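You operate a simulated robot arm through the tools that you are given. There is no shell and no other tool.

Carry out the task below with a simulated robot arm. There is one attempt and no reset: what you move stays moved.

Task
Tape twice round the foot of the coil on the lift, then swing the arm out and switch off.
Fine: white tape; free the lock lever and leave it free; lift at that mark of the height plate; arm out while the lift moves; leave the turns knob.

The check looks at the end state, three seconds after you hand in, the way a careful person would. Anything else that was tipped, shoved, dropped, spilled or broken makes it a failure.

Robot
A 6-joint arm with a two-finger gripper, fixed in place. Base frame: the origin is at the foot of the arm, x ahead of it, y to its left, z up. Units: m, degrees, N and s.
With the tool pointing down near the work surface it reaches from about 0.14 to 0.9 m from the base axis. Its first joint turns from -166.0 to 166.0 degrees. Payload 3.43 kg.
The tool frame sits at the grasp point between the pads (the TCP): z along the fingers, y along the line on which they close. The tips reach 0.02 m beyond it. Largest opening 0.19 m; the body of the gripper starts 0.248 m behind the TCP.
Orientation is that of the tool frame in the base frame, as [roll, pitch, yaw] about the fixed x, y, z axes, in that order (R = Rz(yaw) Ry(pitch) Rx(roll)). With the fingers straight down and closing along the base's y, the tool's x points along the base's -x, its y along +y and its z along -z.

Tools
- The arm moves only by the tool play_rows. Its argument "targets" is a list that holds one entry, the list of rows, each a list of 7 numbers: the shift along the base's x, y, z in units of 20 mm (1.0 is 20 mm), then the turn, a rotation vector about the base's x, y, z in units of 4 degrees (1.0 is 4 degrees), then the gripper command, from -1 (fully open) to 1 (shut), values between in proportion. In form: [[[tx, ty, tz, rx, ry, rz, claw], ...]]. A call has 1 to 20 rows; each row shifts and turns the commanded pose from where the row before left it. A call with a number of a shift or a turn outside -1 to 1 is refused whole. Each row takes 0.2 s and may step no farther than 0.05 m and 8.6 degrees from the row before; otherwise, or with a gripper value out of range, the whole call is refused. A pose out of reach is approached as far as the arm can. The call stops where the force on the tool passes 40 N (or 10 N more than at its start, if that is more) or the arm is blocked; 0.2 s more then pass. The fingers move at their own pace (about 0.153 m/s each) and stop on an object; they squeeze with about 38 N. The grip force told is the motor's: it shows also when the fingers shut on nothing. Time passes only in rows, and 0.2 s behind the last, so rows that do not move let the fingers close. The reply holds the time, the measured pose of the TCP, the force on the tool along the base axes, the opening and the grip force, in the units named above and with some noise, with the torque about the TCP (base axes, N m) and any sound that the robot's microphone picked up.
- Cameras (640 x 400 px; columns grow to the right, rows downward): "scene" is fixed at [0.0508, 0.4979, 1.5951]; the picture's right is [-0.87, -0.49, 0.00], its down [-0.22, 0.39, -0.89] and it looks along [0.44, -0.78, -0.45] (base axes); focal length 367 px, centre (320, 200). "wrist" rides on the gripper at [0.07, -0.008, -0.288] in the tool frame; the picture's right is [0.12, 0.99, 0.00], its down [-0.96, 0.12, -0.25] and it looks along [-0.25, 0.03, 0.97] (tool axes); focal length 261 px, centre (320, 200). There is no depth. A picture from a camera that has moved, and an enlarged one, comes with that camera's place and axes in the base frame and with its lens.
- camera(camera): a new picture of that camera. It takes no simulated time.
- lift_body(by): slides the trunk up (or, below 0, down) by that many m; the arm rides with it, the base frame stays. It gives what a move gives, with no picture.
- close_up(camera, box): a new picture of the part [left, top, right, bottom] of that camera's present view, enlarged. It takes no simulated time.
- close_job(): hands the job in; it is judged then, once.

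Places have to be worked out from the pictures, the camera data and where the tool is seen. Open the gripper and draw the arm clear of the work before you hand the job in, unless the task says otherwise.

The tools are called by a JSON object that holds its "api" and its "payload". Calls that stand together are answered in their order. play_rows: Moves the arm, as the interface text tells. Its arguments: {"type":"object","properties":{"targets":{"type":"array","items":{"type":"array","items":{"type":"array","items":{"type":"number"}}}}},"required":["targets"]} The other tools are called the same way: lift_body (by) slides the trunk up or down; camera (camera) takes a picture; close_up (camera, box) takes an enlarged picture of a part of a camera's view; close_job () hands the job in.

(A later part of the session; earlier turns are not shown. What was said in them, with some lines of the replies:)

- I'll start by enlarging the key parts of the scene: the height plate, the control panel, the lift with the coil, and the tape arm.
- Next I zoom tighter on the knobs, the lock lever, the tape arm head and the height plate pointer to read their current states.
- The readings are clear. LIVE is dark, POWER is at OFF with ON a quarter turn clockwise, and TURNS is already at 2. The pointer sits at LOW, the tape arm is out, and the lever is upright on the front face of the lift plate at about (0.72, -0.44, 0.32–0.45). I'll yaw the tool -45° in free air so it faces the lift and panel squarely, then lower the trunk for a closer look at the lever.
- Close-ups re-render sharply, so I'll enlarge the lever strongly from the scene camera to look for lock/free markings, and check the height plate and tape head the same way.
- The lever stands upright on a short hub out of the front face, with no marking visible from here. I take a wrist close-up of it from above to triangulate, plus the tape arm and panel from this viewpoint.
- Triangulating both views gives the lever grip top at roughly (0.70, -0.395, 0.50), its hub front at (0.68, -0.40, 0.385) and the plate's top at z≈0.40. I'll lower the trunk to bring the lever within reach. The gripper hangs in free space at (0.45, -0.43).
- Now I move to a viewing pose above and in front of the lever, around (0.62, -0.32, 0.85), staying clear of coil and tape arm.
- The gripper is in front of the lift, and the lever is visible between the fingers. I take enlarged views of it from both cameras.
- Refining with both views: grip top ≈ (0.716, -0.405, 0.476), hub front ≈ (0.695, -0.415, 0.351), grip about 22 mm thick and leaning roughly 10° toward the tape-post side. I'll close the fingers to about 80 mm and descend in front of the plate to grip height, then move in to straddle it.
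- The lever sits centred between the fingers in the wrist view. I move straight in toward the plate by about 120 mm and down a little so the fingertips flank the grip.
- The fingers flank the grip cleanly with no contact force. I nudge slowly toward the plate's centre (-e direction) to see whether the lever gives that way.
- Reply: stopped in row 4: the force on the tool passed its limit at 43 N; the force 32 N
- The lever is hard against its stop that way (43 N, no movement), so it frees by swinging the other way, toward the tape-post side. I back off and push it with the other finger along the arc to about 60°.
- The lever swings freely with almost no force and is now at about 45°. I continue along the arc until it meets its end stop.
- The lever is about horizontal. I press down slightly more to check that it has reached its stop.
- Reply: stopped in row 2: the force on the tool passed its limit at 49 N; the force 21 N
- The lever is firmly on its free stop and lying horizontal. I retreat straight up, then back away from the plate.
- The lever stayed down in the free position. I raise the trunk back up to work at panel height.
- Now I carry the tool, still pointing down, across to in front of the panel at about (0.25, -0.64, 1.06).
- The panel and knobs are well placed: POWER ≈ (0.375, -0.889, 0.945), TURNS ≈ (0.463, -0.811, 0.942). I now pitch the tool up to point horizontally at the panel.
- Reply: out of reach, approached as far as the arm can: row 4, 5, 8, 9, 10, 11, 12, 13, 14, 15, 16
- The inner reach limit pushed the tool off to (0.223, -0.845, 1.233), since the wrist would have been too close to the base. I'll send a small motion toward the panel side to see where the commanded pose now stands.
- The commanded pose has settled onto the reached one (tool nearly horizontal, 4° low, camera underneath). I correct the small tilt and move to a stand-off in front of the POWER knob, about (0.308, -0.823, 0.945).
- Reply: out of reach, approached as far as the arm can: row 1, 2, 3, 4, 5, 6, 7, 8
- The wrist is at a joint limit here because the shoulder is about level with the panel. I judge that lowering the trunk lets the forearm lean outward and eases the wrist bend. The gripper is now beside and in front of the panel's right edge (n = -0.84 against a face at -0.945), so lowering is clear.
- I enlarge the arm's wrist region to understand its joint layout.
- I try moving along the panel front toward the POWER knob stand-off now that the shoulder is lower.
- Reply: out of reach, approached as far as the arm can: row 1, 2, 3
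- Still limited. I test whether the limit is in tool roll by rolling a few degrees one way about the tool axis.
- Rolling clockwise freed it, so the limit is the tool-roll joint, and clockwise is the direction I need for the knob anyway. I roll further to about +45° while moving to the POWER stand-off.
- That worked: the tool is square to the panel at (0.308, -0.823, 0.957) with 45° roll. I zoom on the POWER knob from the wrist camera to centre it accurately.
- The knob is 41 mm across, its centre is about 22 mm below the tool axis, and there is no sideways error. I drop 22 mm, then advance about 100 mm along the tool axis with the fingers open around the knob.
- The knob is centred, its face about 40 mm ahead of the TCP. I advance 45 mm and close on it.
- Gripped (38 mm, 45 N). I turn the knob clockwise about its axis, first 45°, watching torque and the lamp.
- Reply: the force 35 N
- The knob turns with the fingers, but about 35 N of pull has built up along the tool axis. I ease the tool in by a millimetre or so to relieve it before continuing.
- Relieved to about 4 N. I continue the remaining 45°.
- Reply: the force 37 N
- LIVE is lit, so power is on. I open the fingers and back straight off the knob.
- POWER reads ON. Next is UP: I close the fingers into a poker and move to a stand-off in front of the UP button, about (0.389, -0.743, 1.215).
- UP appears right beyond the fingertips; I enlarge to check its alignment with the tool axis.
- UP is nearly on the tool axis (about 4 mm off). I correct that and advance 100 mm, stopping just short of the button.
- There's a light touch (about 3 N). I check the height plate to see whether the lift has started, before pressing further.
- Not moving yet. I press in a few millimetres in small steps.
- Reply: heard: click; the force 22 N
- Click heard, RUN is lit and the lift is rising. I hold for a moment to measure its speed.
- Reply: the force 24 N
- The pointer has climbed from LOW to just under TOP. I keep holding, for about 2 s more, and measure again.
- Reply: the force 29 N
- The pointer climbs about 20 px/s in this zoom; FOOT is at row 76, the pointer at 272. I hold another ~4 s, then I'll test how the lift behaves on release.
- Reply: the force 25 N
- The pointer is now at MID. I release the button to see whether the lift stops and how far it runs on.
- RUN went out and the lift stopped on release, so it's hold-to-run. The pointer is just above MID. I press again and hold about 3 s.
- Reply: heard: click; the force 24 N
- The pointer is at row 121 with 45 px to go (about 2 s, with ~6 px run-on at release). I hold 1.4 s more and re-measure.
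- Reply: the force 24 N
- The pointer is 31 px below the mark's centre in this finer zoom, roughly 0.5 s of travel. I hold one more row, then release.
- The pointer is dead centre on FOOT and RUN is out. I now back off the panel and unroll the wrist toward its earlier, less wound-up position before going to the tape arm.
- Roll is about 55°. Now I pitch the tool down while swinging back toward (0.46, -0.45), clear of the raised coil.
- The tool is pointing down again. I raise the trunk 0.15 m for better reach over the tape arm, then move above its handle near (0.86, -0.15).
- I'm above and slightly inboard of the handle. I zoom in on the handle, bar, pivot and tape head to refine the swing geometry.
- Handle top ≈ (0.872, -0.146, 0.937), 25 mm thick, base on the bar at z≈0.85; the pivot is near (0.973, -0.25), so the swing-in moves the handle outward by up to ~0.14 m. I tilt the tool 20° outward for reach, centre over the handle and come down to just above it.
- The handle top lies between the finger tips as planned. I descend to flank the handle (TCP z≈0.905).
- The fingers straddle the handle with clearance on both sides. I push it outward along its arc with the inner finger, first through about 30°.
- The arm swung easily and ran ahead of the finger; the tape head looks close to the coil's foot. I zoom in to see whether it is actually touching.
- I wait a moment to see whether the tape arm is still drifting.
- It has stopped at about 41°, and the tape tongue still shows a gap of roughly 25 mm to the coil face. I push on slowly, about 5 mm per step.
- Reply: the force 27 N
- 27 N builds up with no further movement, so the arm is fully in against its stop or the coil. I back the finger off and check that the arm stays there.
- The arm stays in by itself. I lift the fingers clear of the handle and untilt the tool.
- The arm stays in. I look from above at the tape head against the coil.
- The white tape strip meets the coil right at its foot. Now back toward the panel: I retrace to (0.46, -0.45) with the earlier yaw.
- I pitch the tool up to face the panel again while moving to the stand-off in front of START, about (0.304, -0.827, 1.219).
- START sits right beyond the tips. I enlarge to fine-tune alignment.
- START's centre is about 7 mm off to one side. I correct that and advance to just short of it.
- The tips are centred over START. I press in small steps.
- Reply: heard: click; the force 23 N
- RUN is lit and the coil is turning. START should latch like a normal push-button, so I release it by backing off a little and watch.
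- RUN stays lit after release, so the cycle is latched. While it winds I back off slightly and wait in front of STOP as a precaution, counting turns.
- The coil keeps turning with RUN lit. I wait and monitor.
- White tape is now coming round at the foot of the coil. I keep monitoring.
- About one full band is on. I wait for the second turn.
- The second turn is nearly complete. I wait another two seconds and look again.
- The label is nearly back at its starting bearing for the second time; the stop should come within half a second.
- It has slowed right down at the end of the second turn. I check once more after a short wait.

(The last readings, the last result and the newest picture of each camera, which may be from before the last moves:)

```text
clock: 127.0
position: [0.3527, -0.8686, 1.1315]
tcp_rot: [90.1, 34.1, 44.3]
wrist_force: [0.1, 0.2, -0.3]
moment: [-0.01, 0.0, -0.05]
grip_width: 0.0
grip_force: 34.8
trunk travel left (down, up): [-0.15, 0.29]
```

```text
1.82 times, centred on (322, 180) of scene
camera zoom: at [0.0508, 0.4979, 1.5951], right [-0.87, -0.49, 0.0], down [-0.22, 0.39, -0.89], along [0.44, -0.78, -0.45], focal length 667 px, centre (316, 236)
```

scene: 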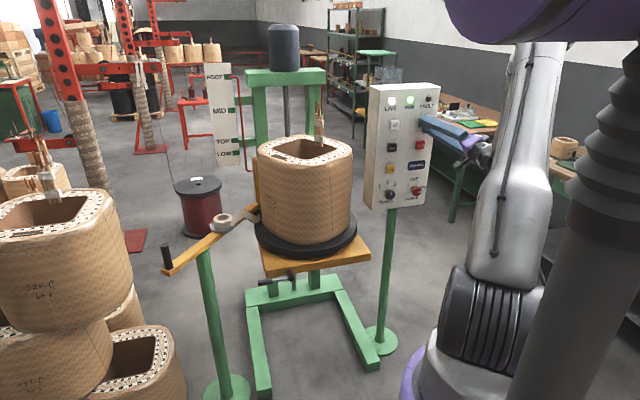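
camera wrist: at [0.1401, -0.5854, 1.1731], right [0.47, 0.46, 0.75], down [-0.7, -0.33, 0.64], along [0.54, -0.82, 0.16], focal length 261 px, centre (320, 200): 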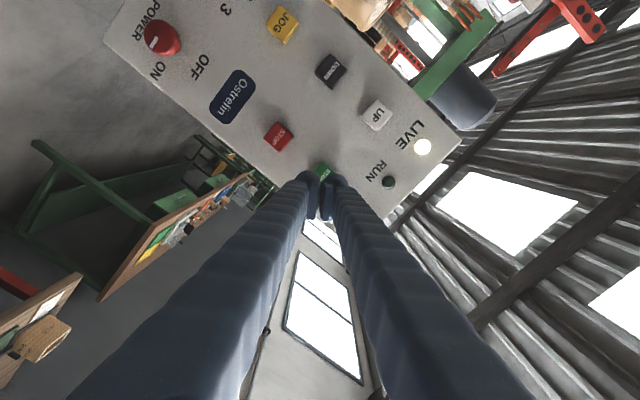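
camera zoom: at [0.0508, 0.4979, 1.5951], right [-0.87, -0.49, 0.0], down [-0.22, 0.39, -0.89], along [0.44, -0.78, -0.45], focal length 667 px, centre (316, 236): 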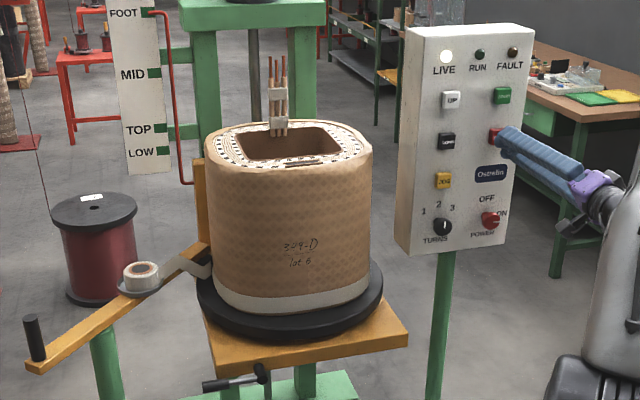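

RUN has gone out: two turns are complete. I check the tape band before going to swing the arm out.

{"api": "close_up", "payload": {"camera": "scene", "box": [240, 180, 360, 260]}}

{"api": "play_rows", "payload": {"targets": [[[-0.2, 0.2, 0.5, 0, 0, 0, 1], [-0.2, 0.2, 0.8, 0, 0, 0, 1], [0, 0, 0.9, 0, 0, 0, 1], [0, 0, 0.9, 0, 0, 0, 1], [0, 0, 0.9, 0, 0, 0, 1], [0, 0, 0.4, 0, 0, 0, 1], [0.395, 0.93, 0, 0, 0, 0, 0.16], [0.395, 0.93, 0, 0, 0, 0, 0.16], [0, 0, 0, 0, 0, 0, 0.16]]]}}

```text
5.00 times, centred on (300, 220) of scene
camera zoom: at [0.0508, 0.4979, 1.5951], right [-0.87, -0.49, 0.0], down [-0.22, 0.39, -0.89], along [0.44, -0.78, -0.45], focal length 1834 px, centre (420, 100)
```

zoom: 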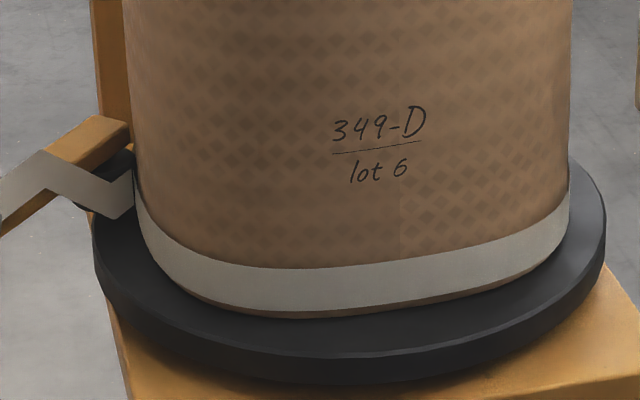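

```text
clock: 128.9
position: [0.3612, -0.8233, 1.2202]
tcp_rot: [90.1, 34.2, 44.3]
wrist_force: [0.6, -0.1, -0.2]
moment: [0.04, 0.02, -0.06]
grip_width: 0.0797
grip_force: 0.0
trunk travel left (down, up): [-0.15, 0.29]
```

A clean double band sits at the foot. I pitch the tool down while moving back to (0.46, -0.45), as before.

{"api": "play_rows", "payload": {"targets": [[[0.25, 0.93, 0, 0, 0, 0, 0.16], [0.25, 0.93, 0, 0.5, 0.5, 0, 0.16], [0.25, 0.93, 0, 0.97, 0.97, 0, 0.16], [0.25, 0.93, 0, 0.97, 0.97, 0, 0.16], [0.25, 0.93, 0, 0.97, 0.97, 0, 0.16], [0.25, 0.93, 0, 0.97, 0.97, 0, 0.16], [0.25, 0.93, 0, 0.97, 0.97, 0, 0.16], [0.25, 0.93, 0, 0.97, 0.97, 0, 0.16], [0.25, 0.93, 0, 0.97, 0.97, 0, 0.16], [0.25, 0.93, 0, 0.97, 0.97, 0, 0.16], [0.25, 0.93, 0, 0.97, 0.97, 0, 0.16], [0.25, 0.93, 0, 0.97, 0.97, 0, 0.16], [0.25, 0.93, 0, 0.97, 0.97, 0, 0.16], [0.25, 0.93, 0, 0.97, 0.97, 0, 0.16], [0.25, 0.93, 0, 0.97, 0.97, 0, 0.16], [0.25, 0.93, 0, 0.97, 0.97, 0, 0.16], [0.25, 0.93, 0, 0.97, 0.97, 0, 0.16], [0.25, 0.93, 0, 0.97, 0.97, 0, 0.16], [0.25, 0.93, 0, 0, 0, 0, 0.16], [0.25, 0.93, 0, 0, 0, 0, 0.16]]]}}

{"api": "lift_body", "payload": {"by": 0.15}}

```text
clock: 133.2
position: [0.4611, -0.4511, 1.219]
tcp_rot: [-179.0, 0.4, 79.2]
wrist_force: [-0.4, -0.2, 0.2]
moment: [-0.08, -0.04, 0.0]
grip_width: 0.0799
grip_force: 0.0
trunk travel left (down, up): [-0.15, 0.29]
```

```text
clock: 134.9
position: [0.4603, -0.4514, 1.3697]
tcp_rot: [-179.0, 0.3, 79.2]
wrist_force: [-0.9, -0.5, 1.0]
moment: [0.01, -0.01, 0.01]
grip_width: 0.0797
grip_force: 0.0
trunk travel left (down, up): [-0.3, 0.14]
```

Now back over to the tape-arm handle, retracing the earlier path.

{"api": "play_rows", "payload": {"targets": [[[0.88, 0.72, -0.6, 0, 0, 1, 0.1], [0.88, 0.72, -0.6, 0, 0, 1, 0.1], [0.88, 0.72, -0.6, 0, 0, 1, 0.1], [0.88, 0.72, -0.6, 0, 0, 1, 0.1], [0.88, 0.72, -0.6, 0, 0, 1, 0.1], [0.88, 0.72, -0.6, 0, 0, 1, 0.1], [0.88, 0.72, -0.6, 0, 0, 1, 0.1], [0.88, 0.72, -0.6, 0, 0, 1, 0.1], [0.88, 0.72, -0.6, 0, 0, 0, 0.1], [0.88, 0.72, -0.6, 0, 0, 0, 0.1], [0.88, 0.72, -0.6, 0, 0, 0, 0.1], [0.88, 0.72, -0.6, 0, 0, 0, 0.1], [0.88, 0.72, -0.6, 0, 0, 0, 0.1], [0.88, 0.72, -0.6, 0, 0, 0, 0.1], [0.88, 0.72, -0.6, 0, 0, 0, 0.1], [0.88, 0.72, -0.6, 0, 0, 0, 0.1], [0.88, 0.72, -0.6, 0, 0, 0, 0.1], [0.88, 0.72, -0.6, 0, 0, 0, 0.1], [0.88, 0.72, -0.6, 0, 0, 0, 0.1], [0.88, 0.72, -0.6, 0, 0, 0, 0.1]]]}}

{"api": "play_rows", "payload": {"targets": [[[1, 0.4, -0.5, 0.36, -0.93, 0, 0.1], [1, 0.4, -0.5, 0.36, -0.93, 0, 0.1], [1, 0.4, -0.5, 0.36, -0.93, 0, 0.1], [1, 0.4, -0.5, 0.36, -0.93, 0, 0.1], [1, 0.4, -0.5, 0.36, -0.93, 0, 0.1], [1, 0.4, -0.5, 0, 0, 0, 0.1], [1, 0.4, -0.5, 0, 0, 0, 0.1], [1, 0.4, -0.5, 0, 0, 0, 0.1], [0, 0, 0, 0, 0, 0, 0.1]]]}}

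{"api": "camera", "payload": {"camera": "wrist"}}

```text
clock: 139.1
position: [0.8121, -0.1622, 1.1286]
tcp_rot: [-179.0, 0.2, 111.2]
wrist_force: [0.4, -0.4, 0.1]
moment: [-0.04, 0.07, -0.01]
grip_width: 0.0856
grip_force: 0.1
trunk travel left (down, up): [-0.3, 0.14]
```

```text
clock: 141.1
position: [0.9729, -0.0999, 1.0502]
tcp_rot: [161.0, 0.2, 111.1]
wrist_force: [-0.5, 0.3, -0.2]
moment: [-0.01, 0.0, 0.01]
grip_width: 0.0856
grip_force: 0.1
trunk travel left (down, up): [-0.3, 0.14]
```

```text
taken
camera wrist: at [0.8525, -0.0701, 1.319], right [0.83, 0.45, 0.32], down [0.37, -0.89, 0.28], along [0.41, -0.11, -0.91], focal length 261 px, centre (320, 200)
```

wrist: 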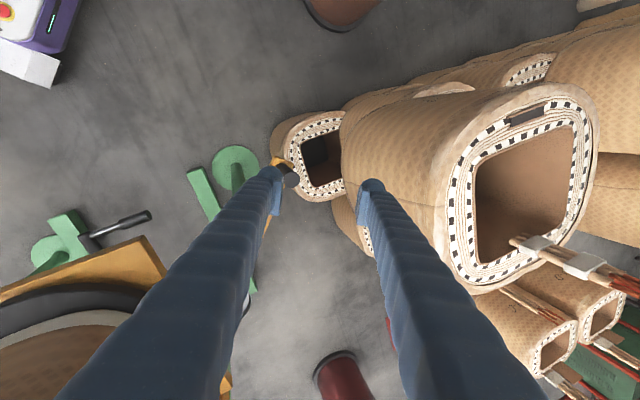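

The handle lies between the fingers again. I descend to the same straddle height as before.

{"api": "play_rows", "payload": {"targets": [[[0, 0, -1, 0, 0, 0, 0.1], [0, 0, -1, 0, 0, 0, 0.1], [0, 0, -1, 0, 0, 0, 0.1], [0, 0, -1, 0, 0, 0, 0.1], [0, 0, -1, 0, 0, 0, 0.1], [0, 0, -1, 0, 0, 0, 0.1], [0, 0, -1, 0, 0, 0, 0.1], [0, 0, 0, 0, 0, 0, 0.1]]]}}

{"api": "close_up", "payload": {"camera": "wrist", "box": [240, 140, 400, 240]}}

```text
clock: 142.9
position: [0.9714, -0.1, 0.9088]
tcp_rot: [161.0, 0.2, 111.1]
wrist_force: [0.3, 0.2, 0.7]
moment: [0.01, -0.02, 0.0]
grip_width: 0.0853
grip_force: 0.1
trunk travel left (down, up): [-0.3, 0.14]
```

```text
4.00 times, centred on (320, 190) of wrist
camera zoom: at [0.8515, -0.0708, 1.1774], right [0.83, 0.45, 0.32], down [0.37, -0.89, 0.28], along [0.41, -0.11, -0.91], focal length 1043 px, centre (320, 240)
```

zoom: 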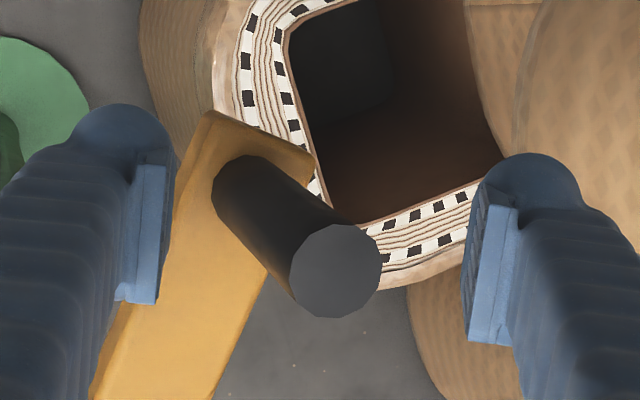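

I pull the handle back along its arc with the outer finger, swinging the arm out.

{"api": "play_rows", "payload": {"targets": [[[-0.355, -0.158, 0, 0, 0, 0, 0.1], [-0.355, -0.158, 0, 0, 0, 0, 0.1], [-0.355, -0.158, 0, 0, 0, 0, 0.1], [-0.355, -0.158, 0, 0, 0, 0, 0.1], [-0.463, -0.073, 0, 0, 0, 0, 0.1], [-0.463, -0.073, 0, 0, 0, 0, 0.1], [-0.463, -0.073, 0, 0, 0, 0, 0.1], [-0.44, -0.17, 0, 0, 0, 0, 0.1], [-0.44, -0.17, 0, 0, 0, 0, 0.1], [-0.44, -0.18, 0, 0, 0, 0, 0.1], [-0.44, -0.18, 0, 0, 0, 0, 0.1], [0, 0, 0, 0, 0, 0, 0.1]]]}}

{"api": "close_up", "payload": {"camera": "wrist", "box": [240, 140, 400, 240]}}

{"api": "close_up", "payload": {"camera": "scene", "box": [130, 120, 370, 290]}}

```text
clock: 145.5
position: [0.8826, -0.1319, 0.908]
tcp_rot: [161.0, 0.1, 111.2]
wrist_force: [-0.4, -0.1, 0.5]
moment: [0.04, 0.0, -0.03]
grip_width: 0.0856
grip_force: 0.0
trunk travel left (down, up): [-0.3, 0.14]
```

```text
4.00 times, centred on (320, 190) of wrist
camera zoom: at [0.7615, -0.1013, 1.1779], right [0.83, 0.45, 0.32], down [0.37, -0.89, 0.28], along [0.41, -0.11, -0.91], focal length 1043 px, centre (320, 240)
```

zoom: 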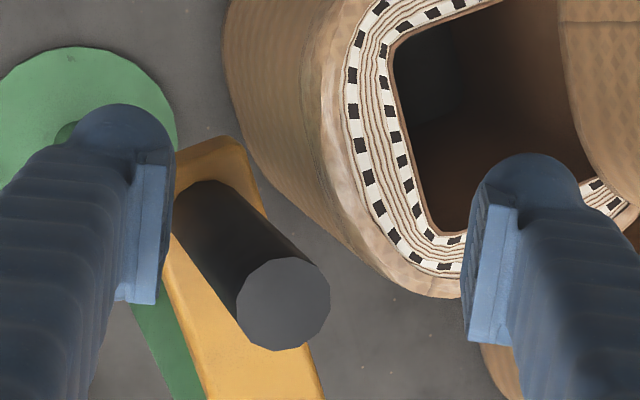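

```text
2.35 times, centred on (250, 205) of scene
camera zoom: at [0.0508, 0.4979, 1.5951], right [-0.87, -0.49, 0.0], down [-0.22, 0.39, -0.89], along [0.44, -0.78, -0.45], focal length 863 px, centre (485, 188)
```

zoom: 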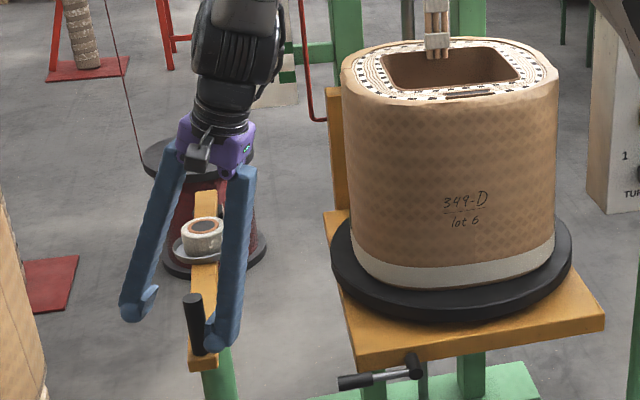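

The arm has swung out to about its original position. I follow through gently to make sure it is fully at the out stop and not resting on a finger.

{"api": "play_rows", "payload": {"targets": [[[-0.3, -0.2, 0, 0, 0, 0, 0.1], [-0.3, -0.2, 0, 0, 0, 0, 0.1], [-0.3, -0.2, 0, 0, 0, 0, 0.1], [-0.25, -0.18, 0, 0, 0, 0, 0.1], [-0.2, -0.14, 0, 0, 0, 0, 0.1], [0, 0, 0, 0, 0, 0, 0.1]]]}}

{"api": "close_up", "payload": {"camera": "wrist", "box": [240, 140, 400, 240]}}

{"api": "close_up", "payload": {"camera": "scene", "box": [130, 120, 370, 290]}}

```text
clock: 146.9
position: [0.8545, -0.1482, 0.9075]
tcp_rot: [161.0, 0.2, 111.1]
wrist_force: [1.2, 0.2, 0.0]
moment: [0.0, 0.01, -0.02]
grip_width: 0.0855
grip_force: 0.1
trunk travel left (down, up): [-0.3, 0.14]
```

```text
4.00 times, centred on (320, 190) of wrist
camera zoom: at [0.7342, -0.12, 1.1778], right [0.83, 0.45, 0.32], down [0.37, -0.89, 0.28], along [0.41, -0.11, -0.91], focal length 1043 px, centre (320, 240)
```

zoom: 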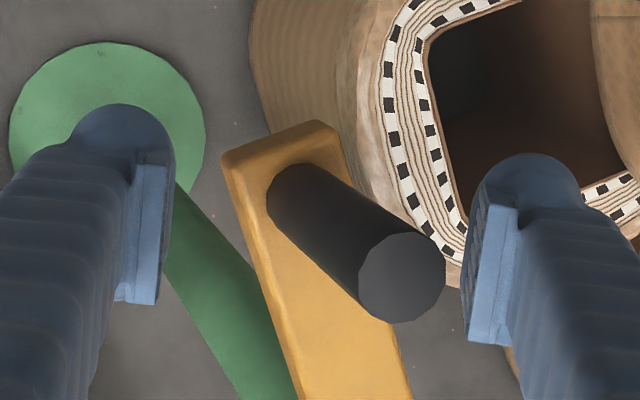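

```text
2.35 times, centred on (250, 205) of scene
camera zoom: at [0.0508, 0.4979, 1.5951], right [-0.87, -0.49, 0.0], down [-0.22, 0.39, -0.89], along [0.44, -0.78, -0.45], focal length 863 px, centre (485, 188)
```

zoom: 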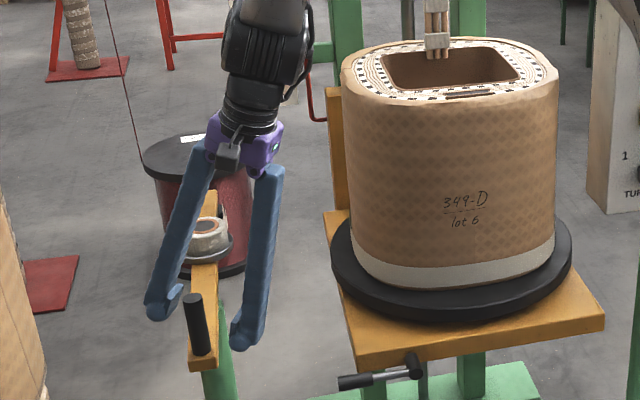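

The arm is back exactly where it started, touching neither finger. I lift clear and head back toward the panel.

{"api": "play_rows", "payload": {"targets": [[[0, 0, 0.5, 0, 0, 0, 0.1], [0, 0, 1, 0, 0, 0, 0.1], [0, 0, 1, 0, 0, 0, 0.1], [0, 0, 1, 0, 0, 0, 0.1], [0, 0, 1, 0, 0, 0, 0.1], [0, 0, 1, 0, 0, 0, 0.1], [0, 0, 1, 0, 0, 0, 0.1], [0, 0, 1, 0, 0, 0, 0.1], [-0.5, -0.3, 0.7, -0.36, 0.93, 0, 0.1], [-0.5, -0.3, 0.7, -0.36, 0.93, 0, 0.1], [-0.5, -0.3, 0.7, -0.36, 0.93, 0, 0.1], [-0.5, -0.3, 0.7, -0.36, 0.93, 0, 0.1], [-0.5, -0.3, 0.7, -0.36, 0.93, 0, 0.1], [0, 0, 0, 0, 0, 0, 0.1]]]}}

{"api": "play_rows", "payload": {"targets": [[[-0.86, -0.69, 0.6, 0, 0, -1, 0.16], [-0.86, -0.69, 0.6, 0, 0, -1, 0.16], [-0.86, -0.69, 0.6, 0, 0, -1, 0.16], [-0.86, -0.69, 0.6, 0, 0, -1, 0.16], [-0.86, -0.69, 0.6, 0, 0, -1, 0.16], [-0.86, -0.69, 0.6, 0, 0, -1, 0.16], [-0.86, -0.69, 0.6, 0, 0, -1, 0.16], [-0.86, -0.69, 0.6, 0, 0, -1, 0.16], [-0.86, -0.69, 0.6, 0, 0, 0, 0.16], [-0.86, -0.69, 0.6, 0, 0, 0, 0.16], [-0.86, -0.69, 0.6, 0, 0, 0, 0.16], [-0.86, -0.69, 0.6, 0, 0, 0, 0.16], [-0.86, -0.69, 0.6, 0, 0, 0, 0.16], [-0.86, -0.69, 0.4, 0, 0, 0, 0.16], [-0.86, -0.69, 0.4, 0, 0, 0, 0.16], [-0.86, -0.69, 0.4, 0, 0, 0, 0.16], [-0.86, -0.69, 0.4, 0, 0, 0, 0.16], [-0.86, -0.69, 0.4, 0, 0, 0, 0.16], [-0.86, -0.69, 0.4, 0, 0, 0, 0.16], [-0.86, -0.69, 0.4, 0, 0, 0, 0.16]]]}}

{"api": "lift_body", "payload": {"by": -0.15}}

{"api": "camera", "payload": {"camera": "scene"}}

```text
clock: 149.9
position: [0.8038, -0.1796, 1.1297]
tcp_rot: [-179.0, 0.2, 111.2]
wrist_force: [0.4, 0.6, -0.1]
moment: [-0.01, -0.01, 0.0]
grip_width: 0.0853
grip_force: 0.0
trunk travel left (down, up): [-0.3, 0.14]
```

```text
clock: 154.1
position: [0.4586, -0.4562, 1.3432]
tcp_rot: [-179.1, 0.2, 79.2]
wrist_force: [-0.5, 0.6, -0.3]
moment: [0.0, -0.02, 0.02]
grip_width: 0.0801
grip_force: 0.1
trunk travel left (down, up): [-0.3, 0.14]
```

```text
clock: 155.8
position: [0.4594, -0.4561, 1.194]
tcp_rot: [-179.1, 0.3, 79.2]
wrist_force: [0.2, 0.0, 0.3]
moment: [-0.01, 0.01, 0.01]
grip_width: 0.0798
grip_force: 0.0
trunk travel left (down, up): [-0.15, 0.29]
```

```text
taken
```

scene: 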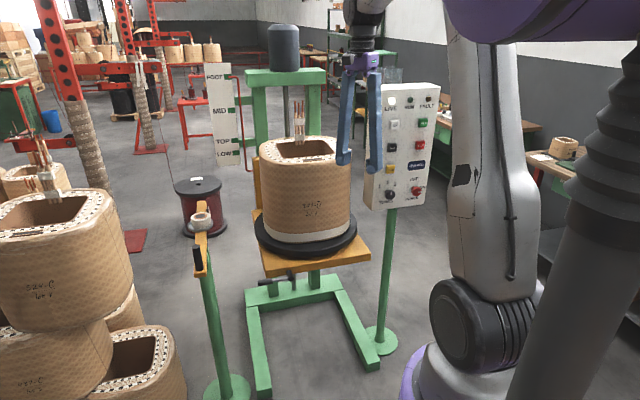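

Everything in the scene looks as intended: arm out, tape on, pointer at FOOT. Now for power off: I pitch the tool up again toward the panel.

{"api": "play_rows", "payload": {"targets": [[[-0.38, -0.92, 0, 0, 0, 0, 0.16], [-0.38, -0.92, 0, 0, 0, 0, 0.16], [-0.38, -0.92, 0, -0.985, -0.985, 0, 0.16], [-0.38, -0.92, 0, -0.985, -0.985, 0, 0.16], [-0.38, -0.92, 0, -0.985, -0.985, 0, 0.16], [-0.38, -0.92, 0, -0.985, -0.985, 0, 0.16], [-0.38, -0.92, 0, -0.985, -0.985, 0, 0.16], [-0.38, -0.92, 0, -0.985, -0.985, 0, 0.16], [-0.38, -0.92, 0, -0.985, -0.985, 0, 0.16], [-0.38, -0.92, 0, -0.985, -0.985, 0, 0.16], [-0.38, -0.92, 0, -0.985, -0.985, 0, 0.16], [-0.38, -0.92, 0, -0.985, -0.985, 0, 0.16], [-0.38, -0.92, 0, -0.985, -0.985, 0, 0.16], [-0.38, -0.92, 0, -0.985, -0.985, 0, 0.16], [-0.38, -0.92, 0, -0.985, -0.985, 0, 0.16], [-0.38, -0.92, 0, -0.985, -0.985, 0, 0.16], [-0.38, -0.92, 0, -0.985, -0.985, 0, 0.16], [-0.38, -0.92, 0, -0.985, -0.985, 0, 0.16], [-0.38, -0.92, 0, 0, 0, 0, 0.16], [-0.38, -0.92, 0, 0, 0, 0, 0.16]]]}}

{"api": "play_rows", "payload": {"targets": [[[0, 0, -0.8, 0.98, -1, 0, 0.16], [0, 0, -0.8, 0.98, -1, 0, 0.16], [0, 0, -0.8, 0.98, -1, 0, 0.16], [0, 0, -0.8, 0.98, -1, 0, 0.16], [0, 0, -0.8, 0.98, -1, 0, 0.16], [0, 0, -0.8, 0.98, -1, 0, 0.16], [0, 0, -0.8, 0.98, -1, 0, 0.16], [0, 0, -0.8, 0.98, -1, 0, 0.16], [0, 0, -0.8, 0.98, -1, 0, 0.16], [0, 0, -0.8, 0.98, -1, 0, 0.16], [0, 0, -0.8, 0.98, -1, 0, 0.16], [0, 0, -0.8, 0.98, -1, 0, 0.16], [0, 0, -0.8, 0.98, -1, 0, 0.16], [0, 0, -0.8, 0.98, -1, 0, 0.16], [0, 0, -0.8, 0.98, -1, 0, 0.16], [0, 0, -0.8, 0.98, -1, 0, 0.16], [0, 0, 0, 0, 0, 0, 0.16]]]}}

{"api": "camera", "payload": {"camera": "wrist"}}

```text
clock: 160.1
position: [0.3091, -0.8229, 1.1939]
tcp_rot: [91.7, 34.3, 45.3]
wrist_force: [0.0, 0.5, 0.6]
moment: [0.05, 0.03, -0.02]
grip_width: 0.0801
grip_force: 0.0
trunk travel left (down, up): [-0.15, 0.29]
```

```text
clock: 163.7
position: [0.3075, -0.8245, 0.937]
tcp_rot: [90.3, -55.5, 45.7]
wrist_force: [-0.1, -0.4, -0.4]
moment: [0.0, -0.03, 0.02]
grip_width: 0.0797
grip_force: 0.1
trunk travel left (down, up): [-0.15, 0.29]
```

```text
taken
camera wrist: at [0.1338, -0.5915, 0.9902], right [-0.52, -0.54, 0.66], down [-0.62, -0.29, -0.73], along [0.58, -0.79, -0.19], focal length 261 px, centre (320, 200)
```

wrist: 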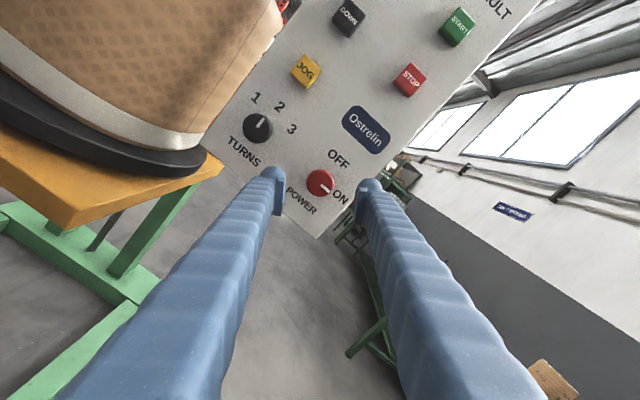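

The knob sits right on the tool axis. I zoom in to verify before advancing.

{"api": "close_up", "payload": {"camera": "wrist", "box": [260, 140, 380, 220]}}

```text
5.00 times, centred on (320, 180) of wrist
camera zoom: at [0.1338, -0.5915, 0.9902], right [-0.52, -0.54, 0.66], down [-0.62, -0.29, -0.73], along [0.58, -0.79, -0.19], focal length 1303 px, centre (320, 300)
```

zoom: 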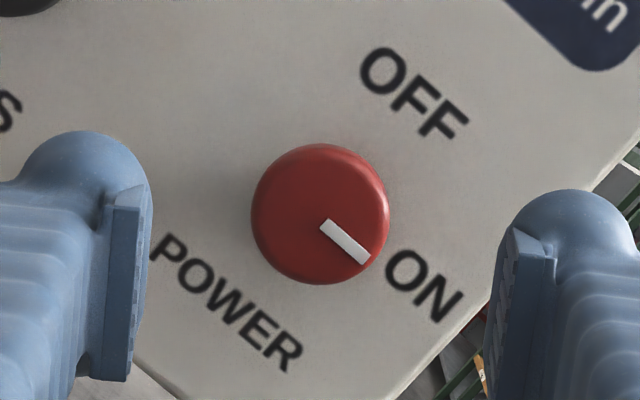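

Aligned within 2 mm. I advance to the same grasp depth as before and close on the knob.

{"api": "play_rows", "payload": {"targets": [[[0.526, -0.507, -0.01, 0, 0, 0, 0.16], [0.526, -0.507, -0.01, 0, 0, 0, 0.16], [0.526, -0.507, -0.01, 0, 0, 0, 0.16], [0.526, -0.507, -0.01, 0, 0, 0, 0.16], [0.526, -0.507, -0.01, 0, 0, 0, 0.16], [0.526, -0.507, -0.01, 0, 0, 0, 0.16], [0.526, -0.507, -0.01, 0, 0, 0, 0.16], [0, 0, 0, 0, 0, 0, 0.16], [0, 0, 0, 0, 0, 0, 1], [0, 0, 0, 0, 0, 0, 1], [0, 0, 0, 0, 0, 0, 1]]]}}

{"api": "close_up", "payload": {"camera": "wrist", "box": [240, 140, 400, 240]}}

```text
clock: 166.1
position: [0.3818, -0.8958, 0.937]
tcp_rot: [90.2, -55.3, 45.6]
wrist_force: [2.9, -11.5, 2.6]
moment: [-0.05, 0.0, -0.2]
grip_width: 0.0383
grip_force: 45.2
trunk travel left (down, up): [-0.15, 0.29]
```

```text
4.00 times, centred on (320, 190) of wrist
camera zoom: at [0.2079, -0.6624, 0.9908], right [-0.52, -0.54, 0.66], down [-0.63, -0.29, -0.73], along [0.58, -0.79, -0.19], focal length 1043 px, centre (320, 240)
```

zoom: 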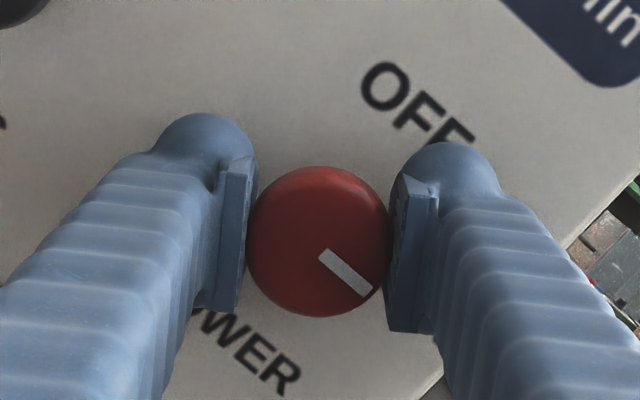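

Gripped. I turn counter-clockwise, first half, then check the force.

{"api": "play_rows", "payload": {"targets": [[[0, 0, 0, -0.99, 0.99, 0, 1], [0, 0, 0, -0.99, 0.99, 0, 1], [0, 0, 0, -0.99, 0.99, 0, 1], [0, 0, 0, -0.99, 0.99, 0, 1], [0, 0, 0, -0.99, 0.99, 0, 1], [0, 0, 0, -0.99, 0.99, 0, 1], [0, 0, 0, 0, 0, 0, 1]]]}}

```text
clock: 167.7
position: [0.3815, -0.8943, 0.9364]
tcp_rot: [90.8, -21.7, 45.6]
wrist_force: [16.1, -8.5, 4.1]
moment: [-0.26, -0.25, 0.04]
grip_width: 0.0383
grip_force: 44.7
trunk travel left (down, up): [-0.15, 0.29]
```

Force is modest (18 N). I relieve it slightly and finish the turn.

{"api": "play_rows", "payload": {"targets": [[[0.04, -0.025, 0.01, 0, 0, 0, 1], [0, 0, 0, -0.99, 0.99, 0, 1], [0, 0, 0, -0.99, 0.99, 0, 1], [0, 0, 0, -0.99, 0.99, 0, 1], [0, 0, 0, -0.99, 0.99, 0, 1], [0, 0, 0, -0.99, 0.99, 0, 1], [0, 0, 0, 0, 0, 0, 1]]]}}

{"api": "close_up", "payload": {"camera": "scene", "box": [360, 80, 480, 240]}}

```text
clock: 169.2
position: [0.3827, -0.8945, 0.9347]
tcp_rot: [91.0, 6.3, 45.4]
wrist_force: [2.1, 13.3, -8.0]
moment: [-0.12, -0.18, 0.02]
grip_width: 0.0381
grip_force: 45.2
trunk travel left (down, up): [-0.15, 0.29]
```

```text
2.50 times, centred on (420, 160) of scene
camera zoom: at [0.0508, 0.4979, 1.5951], right [-0.87, -0.49, 0.0], down [-0.22, 0.39, -0.89], along [0.44, -0.78, -0.45], focal length 917 px, centre (70, 300)
```

zoom: 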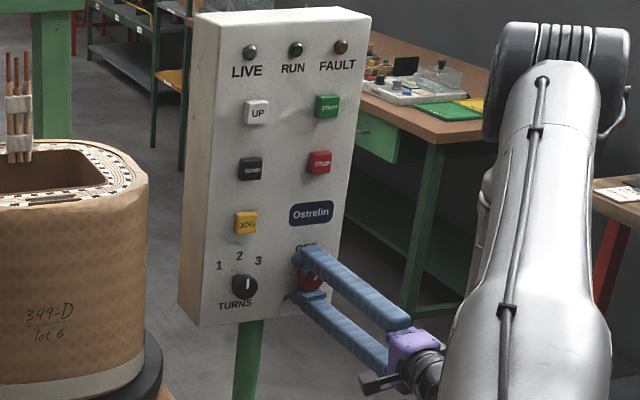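

LIVE is already out. I complete the remaining ~28° so the pointer sits fully at OFF.

{"api": "play_rows", "payload": {"targets": [[[0, 0.02, -0.01, -0.99, 0.99, 0, 1], [0, 0.01, 0, -0.99, 0.99, 0, 1], [0, 0.01, 0, -0.99, 0.99, 0, 1], [0, 0, 0, -0.99, 0.99, 0, 1], [0, 0, 0, -0.95, 0.95, 0, 1], [0, 0, 0, 0, 0, 0, 1]]]}}

{"api": "close_up", "payload": {"camera": "wrist", "box": [240, 140, 400, 240]}}

{"api": "close_up", "payload": {"camera": "scene", "box": [360, 80, 480, 240]}}

```text
clock: 170.7
position: [0.3826, -0.8954, 0.9338]
tcp_rot: [91.2, 33.9, 45.7]
wrist_force: [1.4, 8.2, -23.1]
moment: [-0.04, -0.07, 0.11]
grip_width: 0.0378
grip_force: 44.7
trunk travel left (down, up): [-0.15, 0.29]
```

```text
4.00 times, centred on (320, 190) of wrist
camera zoom: at [0.2169, -0.654, 0.8927], right [0.47, 0.45, 0.76], down [-0.69, -0.35, 0.64], along [0.55, -0.82, 0.14], focal length 1043 px, centre (320, 240)
```

zoom: 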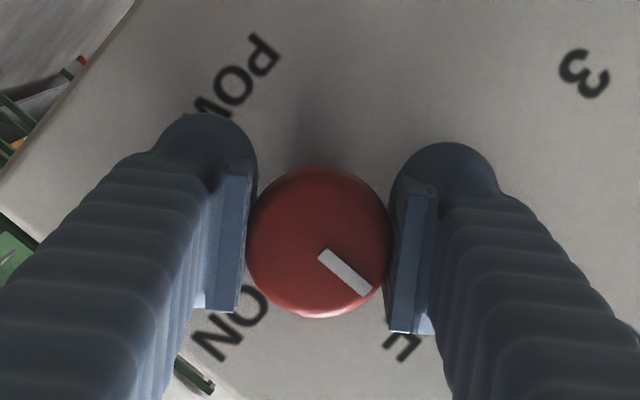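

```text
2.50 times, centred on (420, 160) of scene
camera zoom: at [0.0508, 0.4979, 1.5951], right [-0.87, -0.49, 0.0], down [-0.22, 0.39, -0.89], along [0.44, -0.78, -0.45], focal length 917 px, centre (70, 300)
```

zoom: 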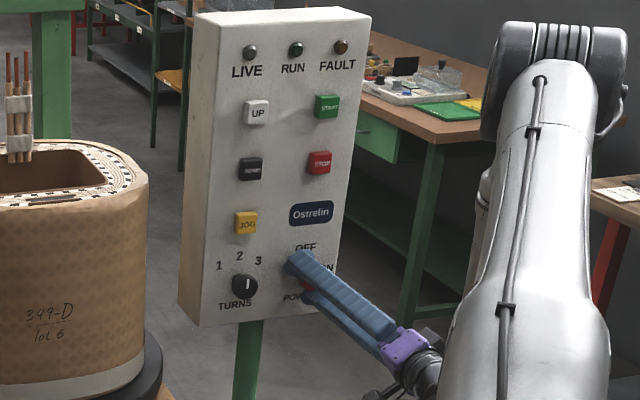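

Now I release the knob and back straight away from the panel.

{"api": "play_rows", "payload": {"targets": [[[0, 0, 0, 0, 0, 0, 0.16], [0, 0, 0, 0, 0, 0, 0.16], [0, 0, 0, 0, 0, 0, 0.16], [-0.5, 0.5, 0, 0, 0, 0, 0.16], [-0.5, 0.5, 0, 0, 0, 0, 0.16], [-0.5, 0.5, 0, 0, 0, 0, 0.16], [-0.5, 0.5, 0, 0, 0, 0, 0.16], [-0.5, 0.5, 0, 0, 0, 0, 0.16], [-0.5, 0.5, 0, 0, 0, 0, 0.16], [-0.5, 0.5, 0, 0, 0, 0, 0.16], [0, 0, 0, 0, 0, 0, 0.16]]]}}

{"api": "close_up", "payload": {"camera": "scene", "box": [360, 80, 480, 240]}}

{"api": "close_up", "payload": {"camera": "wrist", "box": [240, 120, 400, 240]}}

```text
clock: 173.1
position: [0.3116, -0.8257, 0.9361]
tcp_rot: [91.1, 34.0, 45.5]
wrist_force: [0.7, -0.1, 0.6]
moment: [0.01, 0.04, 0.0]
grip_width: 0.0796
grip_force: 0.0
trunk travel left (down, up): [-0.15, 0.29]
```

```text
2.50 times, centred on (420, 160) of scene
camera zoom: at [0.0508, 0.4979, 1.5951], right [-0.87, -0.49, 0.0], down [-0.22, 0.39, -0.89], along [0.44, -0.78, -0.45], focal length 917 px, centre (70, 300)
```

zoom: 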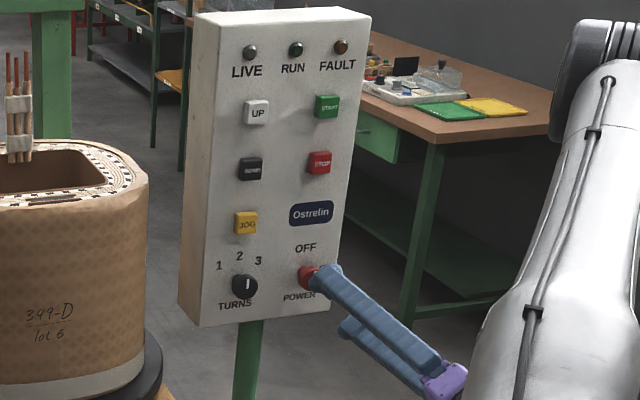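

```text
3.33 times, centred on (320, 180) of wrist
camera zoom: at [0.1461, -0.5842, 0.8949], right [0.47, 0.45, 0.76], down [-0.69, -0.35, 0.64], along [0.55, -0.82, 0.15], focal length 869 px, centre (320, 267)
```

zoom: 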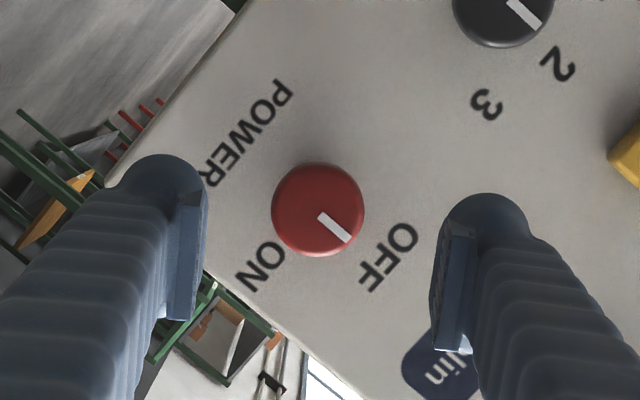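

The POWER pointer is parallel to the TURNS pointer, so it's straight up at OFF; TURNS is still at 2 and all lamps are dark. I withdraw the arm upward and back into free space, opening the gripper.

{"api": "play_rows", "payload": {"targets": [[[0.2, 0.93, 0.7, 0, 0, 0, 0.16], [0.2, 0.93, 0.7, 0, 0, 0, 0.16], [0.2, 0.93, 0.7, 0.97, 0.97, 0, 0.16], [0.2, 0.93, 0.7, 0.97, 0.97, 0, 0.16], [0.2, 0.93, 0.7, 0.97, 0.97, 0, 0.16], [0.2, 0.93, 0.7, 0.97, 0.97, 0, 0.16], [0.2, 0.93, 0.7, 0.97, 0.97, 0, 0.16], [0.2, 0.93, 0.7, 0.97, 0.97, 0, 0.16], [0.2, 0.93, 0.7, 0.97, 0.97, 0, 0.16], [0.2, 0.93, 0.7, 0.97, 0.97, 0, 0.16], [0.2, 0.93, 0.7, 0.97, 0.97, 0, 0.16], [0.2, 0.93, 0.7, 0.97, 0.97, 0, 0.16], [0.2, 0.93, 0.7, 0.97, 0.97, 0, 0.16], [0.2, 0.93, 0.7, 0.97, 0.97, 0, 0.16], [0.2, 0.93, 0.7, 0.97, 0.97, 0, 0.16], [0.2, 0.93, 0.7, 0.97, 0.97, 0, 0.16], [0.2, 0.93, 0.7, 0.97, 0.97, 0, 0.16], [0.2, 0.93, 0.7, 0.97, 0.97, 0, 0.16], [0.2, 0.93, 0.7, 0, 0, 0, 0.16], [0.2, 0.93, 0.7, 0, 0, 0, 0.16]]]}}

{"api": "lift_body", "payload": {"by": 0.2}}

{"api": "play_rows", "payload": {"targets": [[[0, 0.5, 0, 0, 0, 0, -1], [0, 0.5, 0, 0, 0, 0, -1], [0, 0.5, 0, 0, 0, 0, -1], [0, 0.5, 0, 0, 0, 0, -1], [0, 0, 0, 0, 0, 0, -1]]]}}

{"api": "camera", "payload": {"camera": "scene"}}

{"api": "camera", "payload": {"camera": "wrist"}}

```text
clock: 177.2
position: [0.3934, -0.4529, 1.2153]
tcp_rot: [179.0, 0.9, 78.9]
wrist_force: [-0.2, 0.2, 0.0]
moment: [-0.08, -0.02, -0.01]
grip_width: 0.0797
grip_force: 0.0
trunk travel left (down, up): [-0.15, 0.29]
```

```text
clock: 179.4
position: [0.3938, -0.455, 1.4156]
tcp_rot: [179.0, 0.8, 79.0]
wrist_force: [1.7, 0.4, -0.8]
moment: [0.01, -0.02, -0.02]
grip_width: 0.0797
grip_force: 0.0
trunk travel left (down, up): [-0.35, 0.09]
```

```text
clock: 180.6
position: [0.3933, -0.4132, 1.4155]
tcp_rot: [179.0, 0.8, 79.0]
wrist_force: [1.2, -0.2, -0.3]
moment: [0.01, 0.0, 0.0]
grip_width: 0.1899
grip_force: 0.0
trunk travel left (down, up): [-0.35, 0.09]
```

```text
taken
```

scene: 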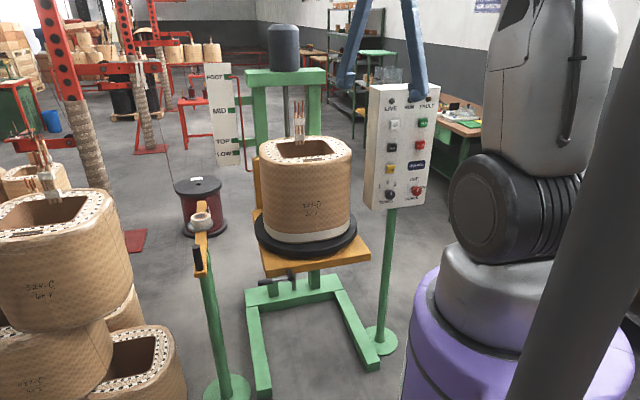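

```text
taken
camera wrist: at [0.3951, -0.3382, 1.7013], right [1.0, -0.07, 0.02], down [-0.07, -0.96, 0.26], along [0.0, -0.26, -0.96], focal length 261 px, centre (320, 200)
```

wrist: 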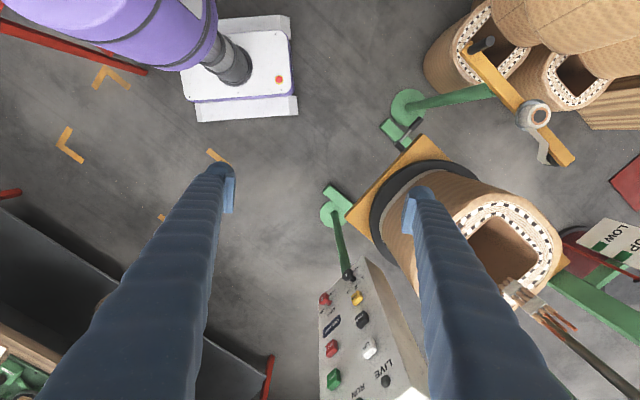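

The arm is clear and the gripper is open. I take final close-ups of the panel, height mark, lever, tape arm and tape band.

{"api": "close_up", "payload": {"camera": "scene", "box": [355, 75, 445, 215]}}

{"api": "close_up", "payload": {"camera": "scene", "box": [180, 180, 380, 310]}}

{"api": "close_up", "payload": {"camera": "scene", "box": [205, 55, 250, 100]}}

{"api": "close_up", "payload": {"camera": "scene", "box": [180, 195, 240, 285]}}

{"api": "close_up", "payload": {"camera": "scene", "box": [375, 170, 435, 210]}}

```text
2.86 times, centred on (400, 145) of scene
camera zoom: at [0.0508, 0.4979, 1.5951], right [-0.87, -0.49, 0.0], down [-0.22, 0.39, -0.89], along [0.44, -0.78, -0.45], focal length 1048 px, centre (91, 357)
```

zoom: 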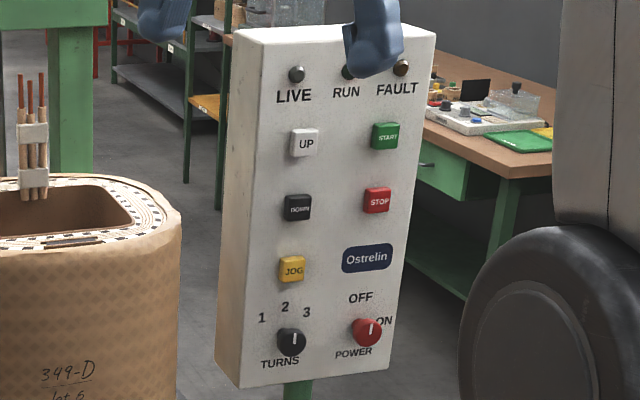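

```text
3.08 times, centred on (280, 245) of scene
camera zoom: at [0.0508, 0.4979, 1.5951], right [-0.87, -0.49, 0.0], down [-0.22, 0.39, -0.89], along [0.44, -0.78, -0.45], focal length 1129 px, centre (443, 62)
```

zoom: 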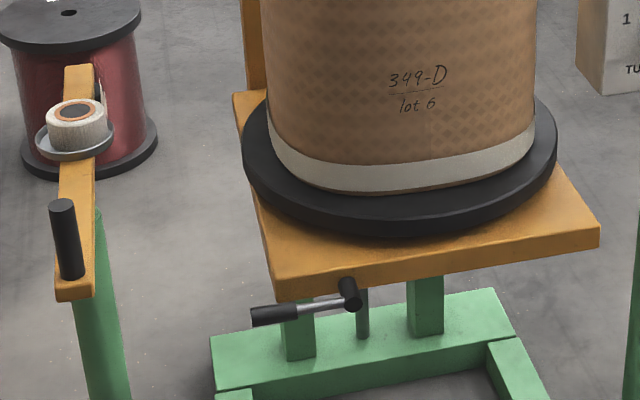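

```text
8.89 times, centred on (228, 78) of scene
camera zoom: at [0.0508, 0.4979, 1.5951], right [-0.87, -0.49, 0.0], down [-0.22, 0.39, -0.89], along [0.44, -0.78, -0.45], focal length 3261 px, centre (1142, 1289)
```

zoom: 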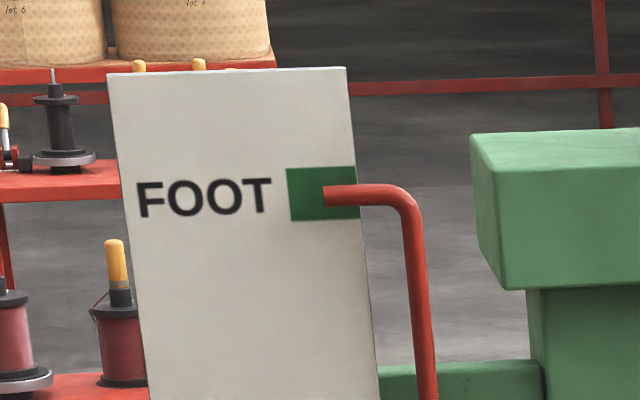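

```text
4.44 times, centred on (210, 240) of scene
camera zoom: at [0.0508, 0.4979, 1.5951], right [-0.87, -0.49, 0.0], down [-0.22, 0.39, -0.89], along [0.44, -0.78, -0.45], focal length 1630 px, centre (809, 22)
```

zoom: 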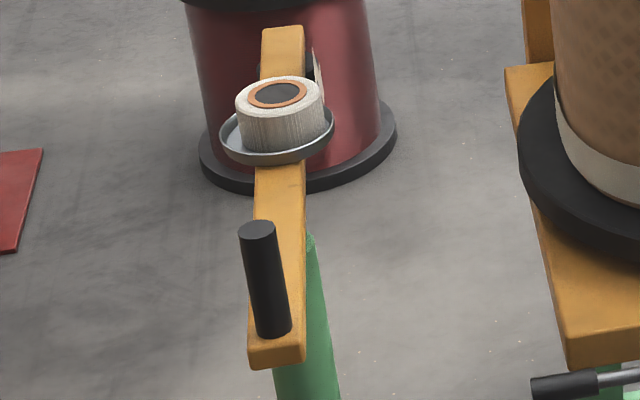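

```text
10.00 times, centred on (405, 190) of scene
camera zoom: at [0.0508, 0.4979, 1.5951], right [-0.87, -0.49, 0.0], down [-0.22, 0.39, -0.89], along [0.44, -0.78, -0.45], focal length 3668 px, centre (-530, 300)
```

zoom: 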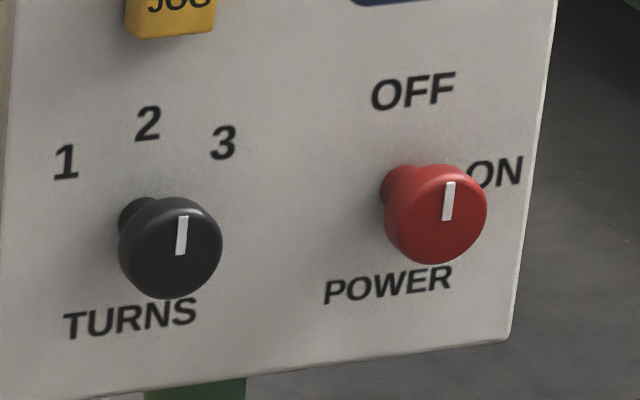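

The final pictures show what was asked for:
- **Tape:** two turns of white tape at the foot of the coil.
- **Lift:** the pointer is on FOOT.
- **Lock lever:** down and free.
- **Tape arm:** fully out.
- **Panel:** TURNS still at 2, POWER at OFF, lamps dark.

The robot is clear with its gripper open, so I hand the job in.

{"api": "close_job", "payload": {}}

```text
The job is handed in.
```

The coil on the lift has two turns of white tape round its foot, the tape arm is swung out, and the power is off. The job is handed in, but I have not been told the result of the check.

- **Lock lever:** I turned it down to its free stop and left it there. It resisted the other way.
- **Lift:** I raised it with the UP button to FOOT on the height plate, with the tape arm out the whole time. The pointer sits in the middle of the mark.
- **Taping:** I swung the arm in against the coil and pressed START once. The machine stopped by itself after two turns, and the white band looks clean all along the side the camera could see.
- **Tape arm:** it is back at its starting position.
- **Panel:** the turns knob was already at 2 and I did not touch it. POWER is at OFF and the lamps are out.

Nothing looked tipped, shoved or dropped in the final pictures. The robot arm is clear of the work with the gripper open.
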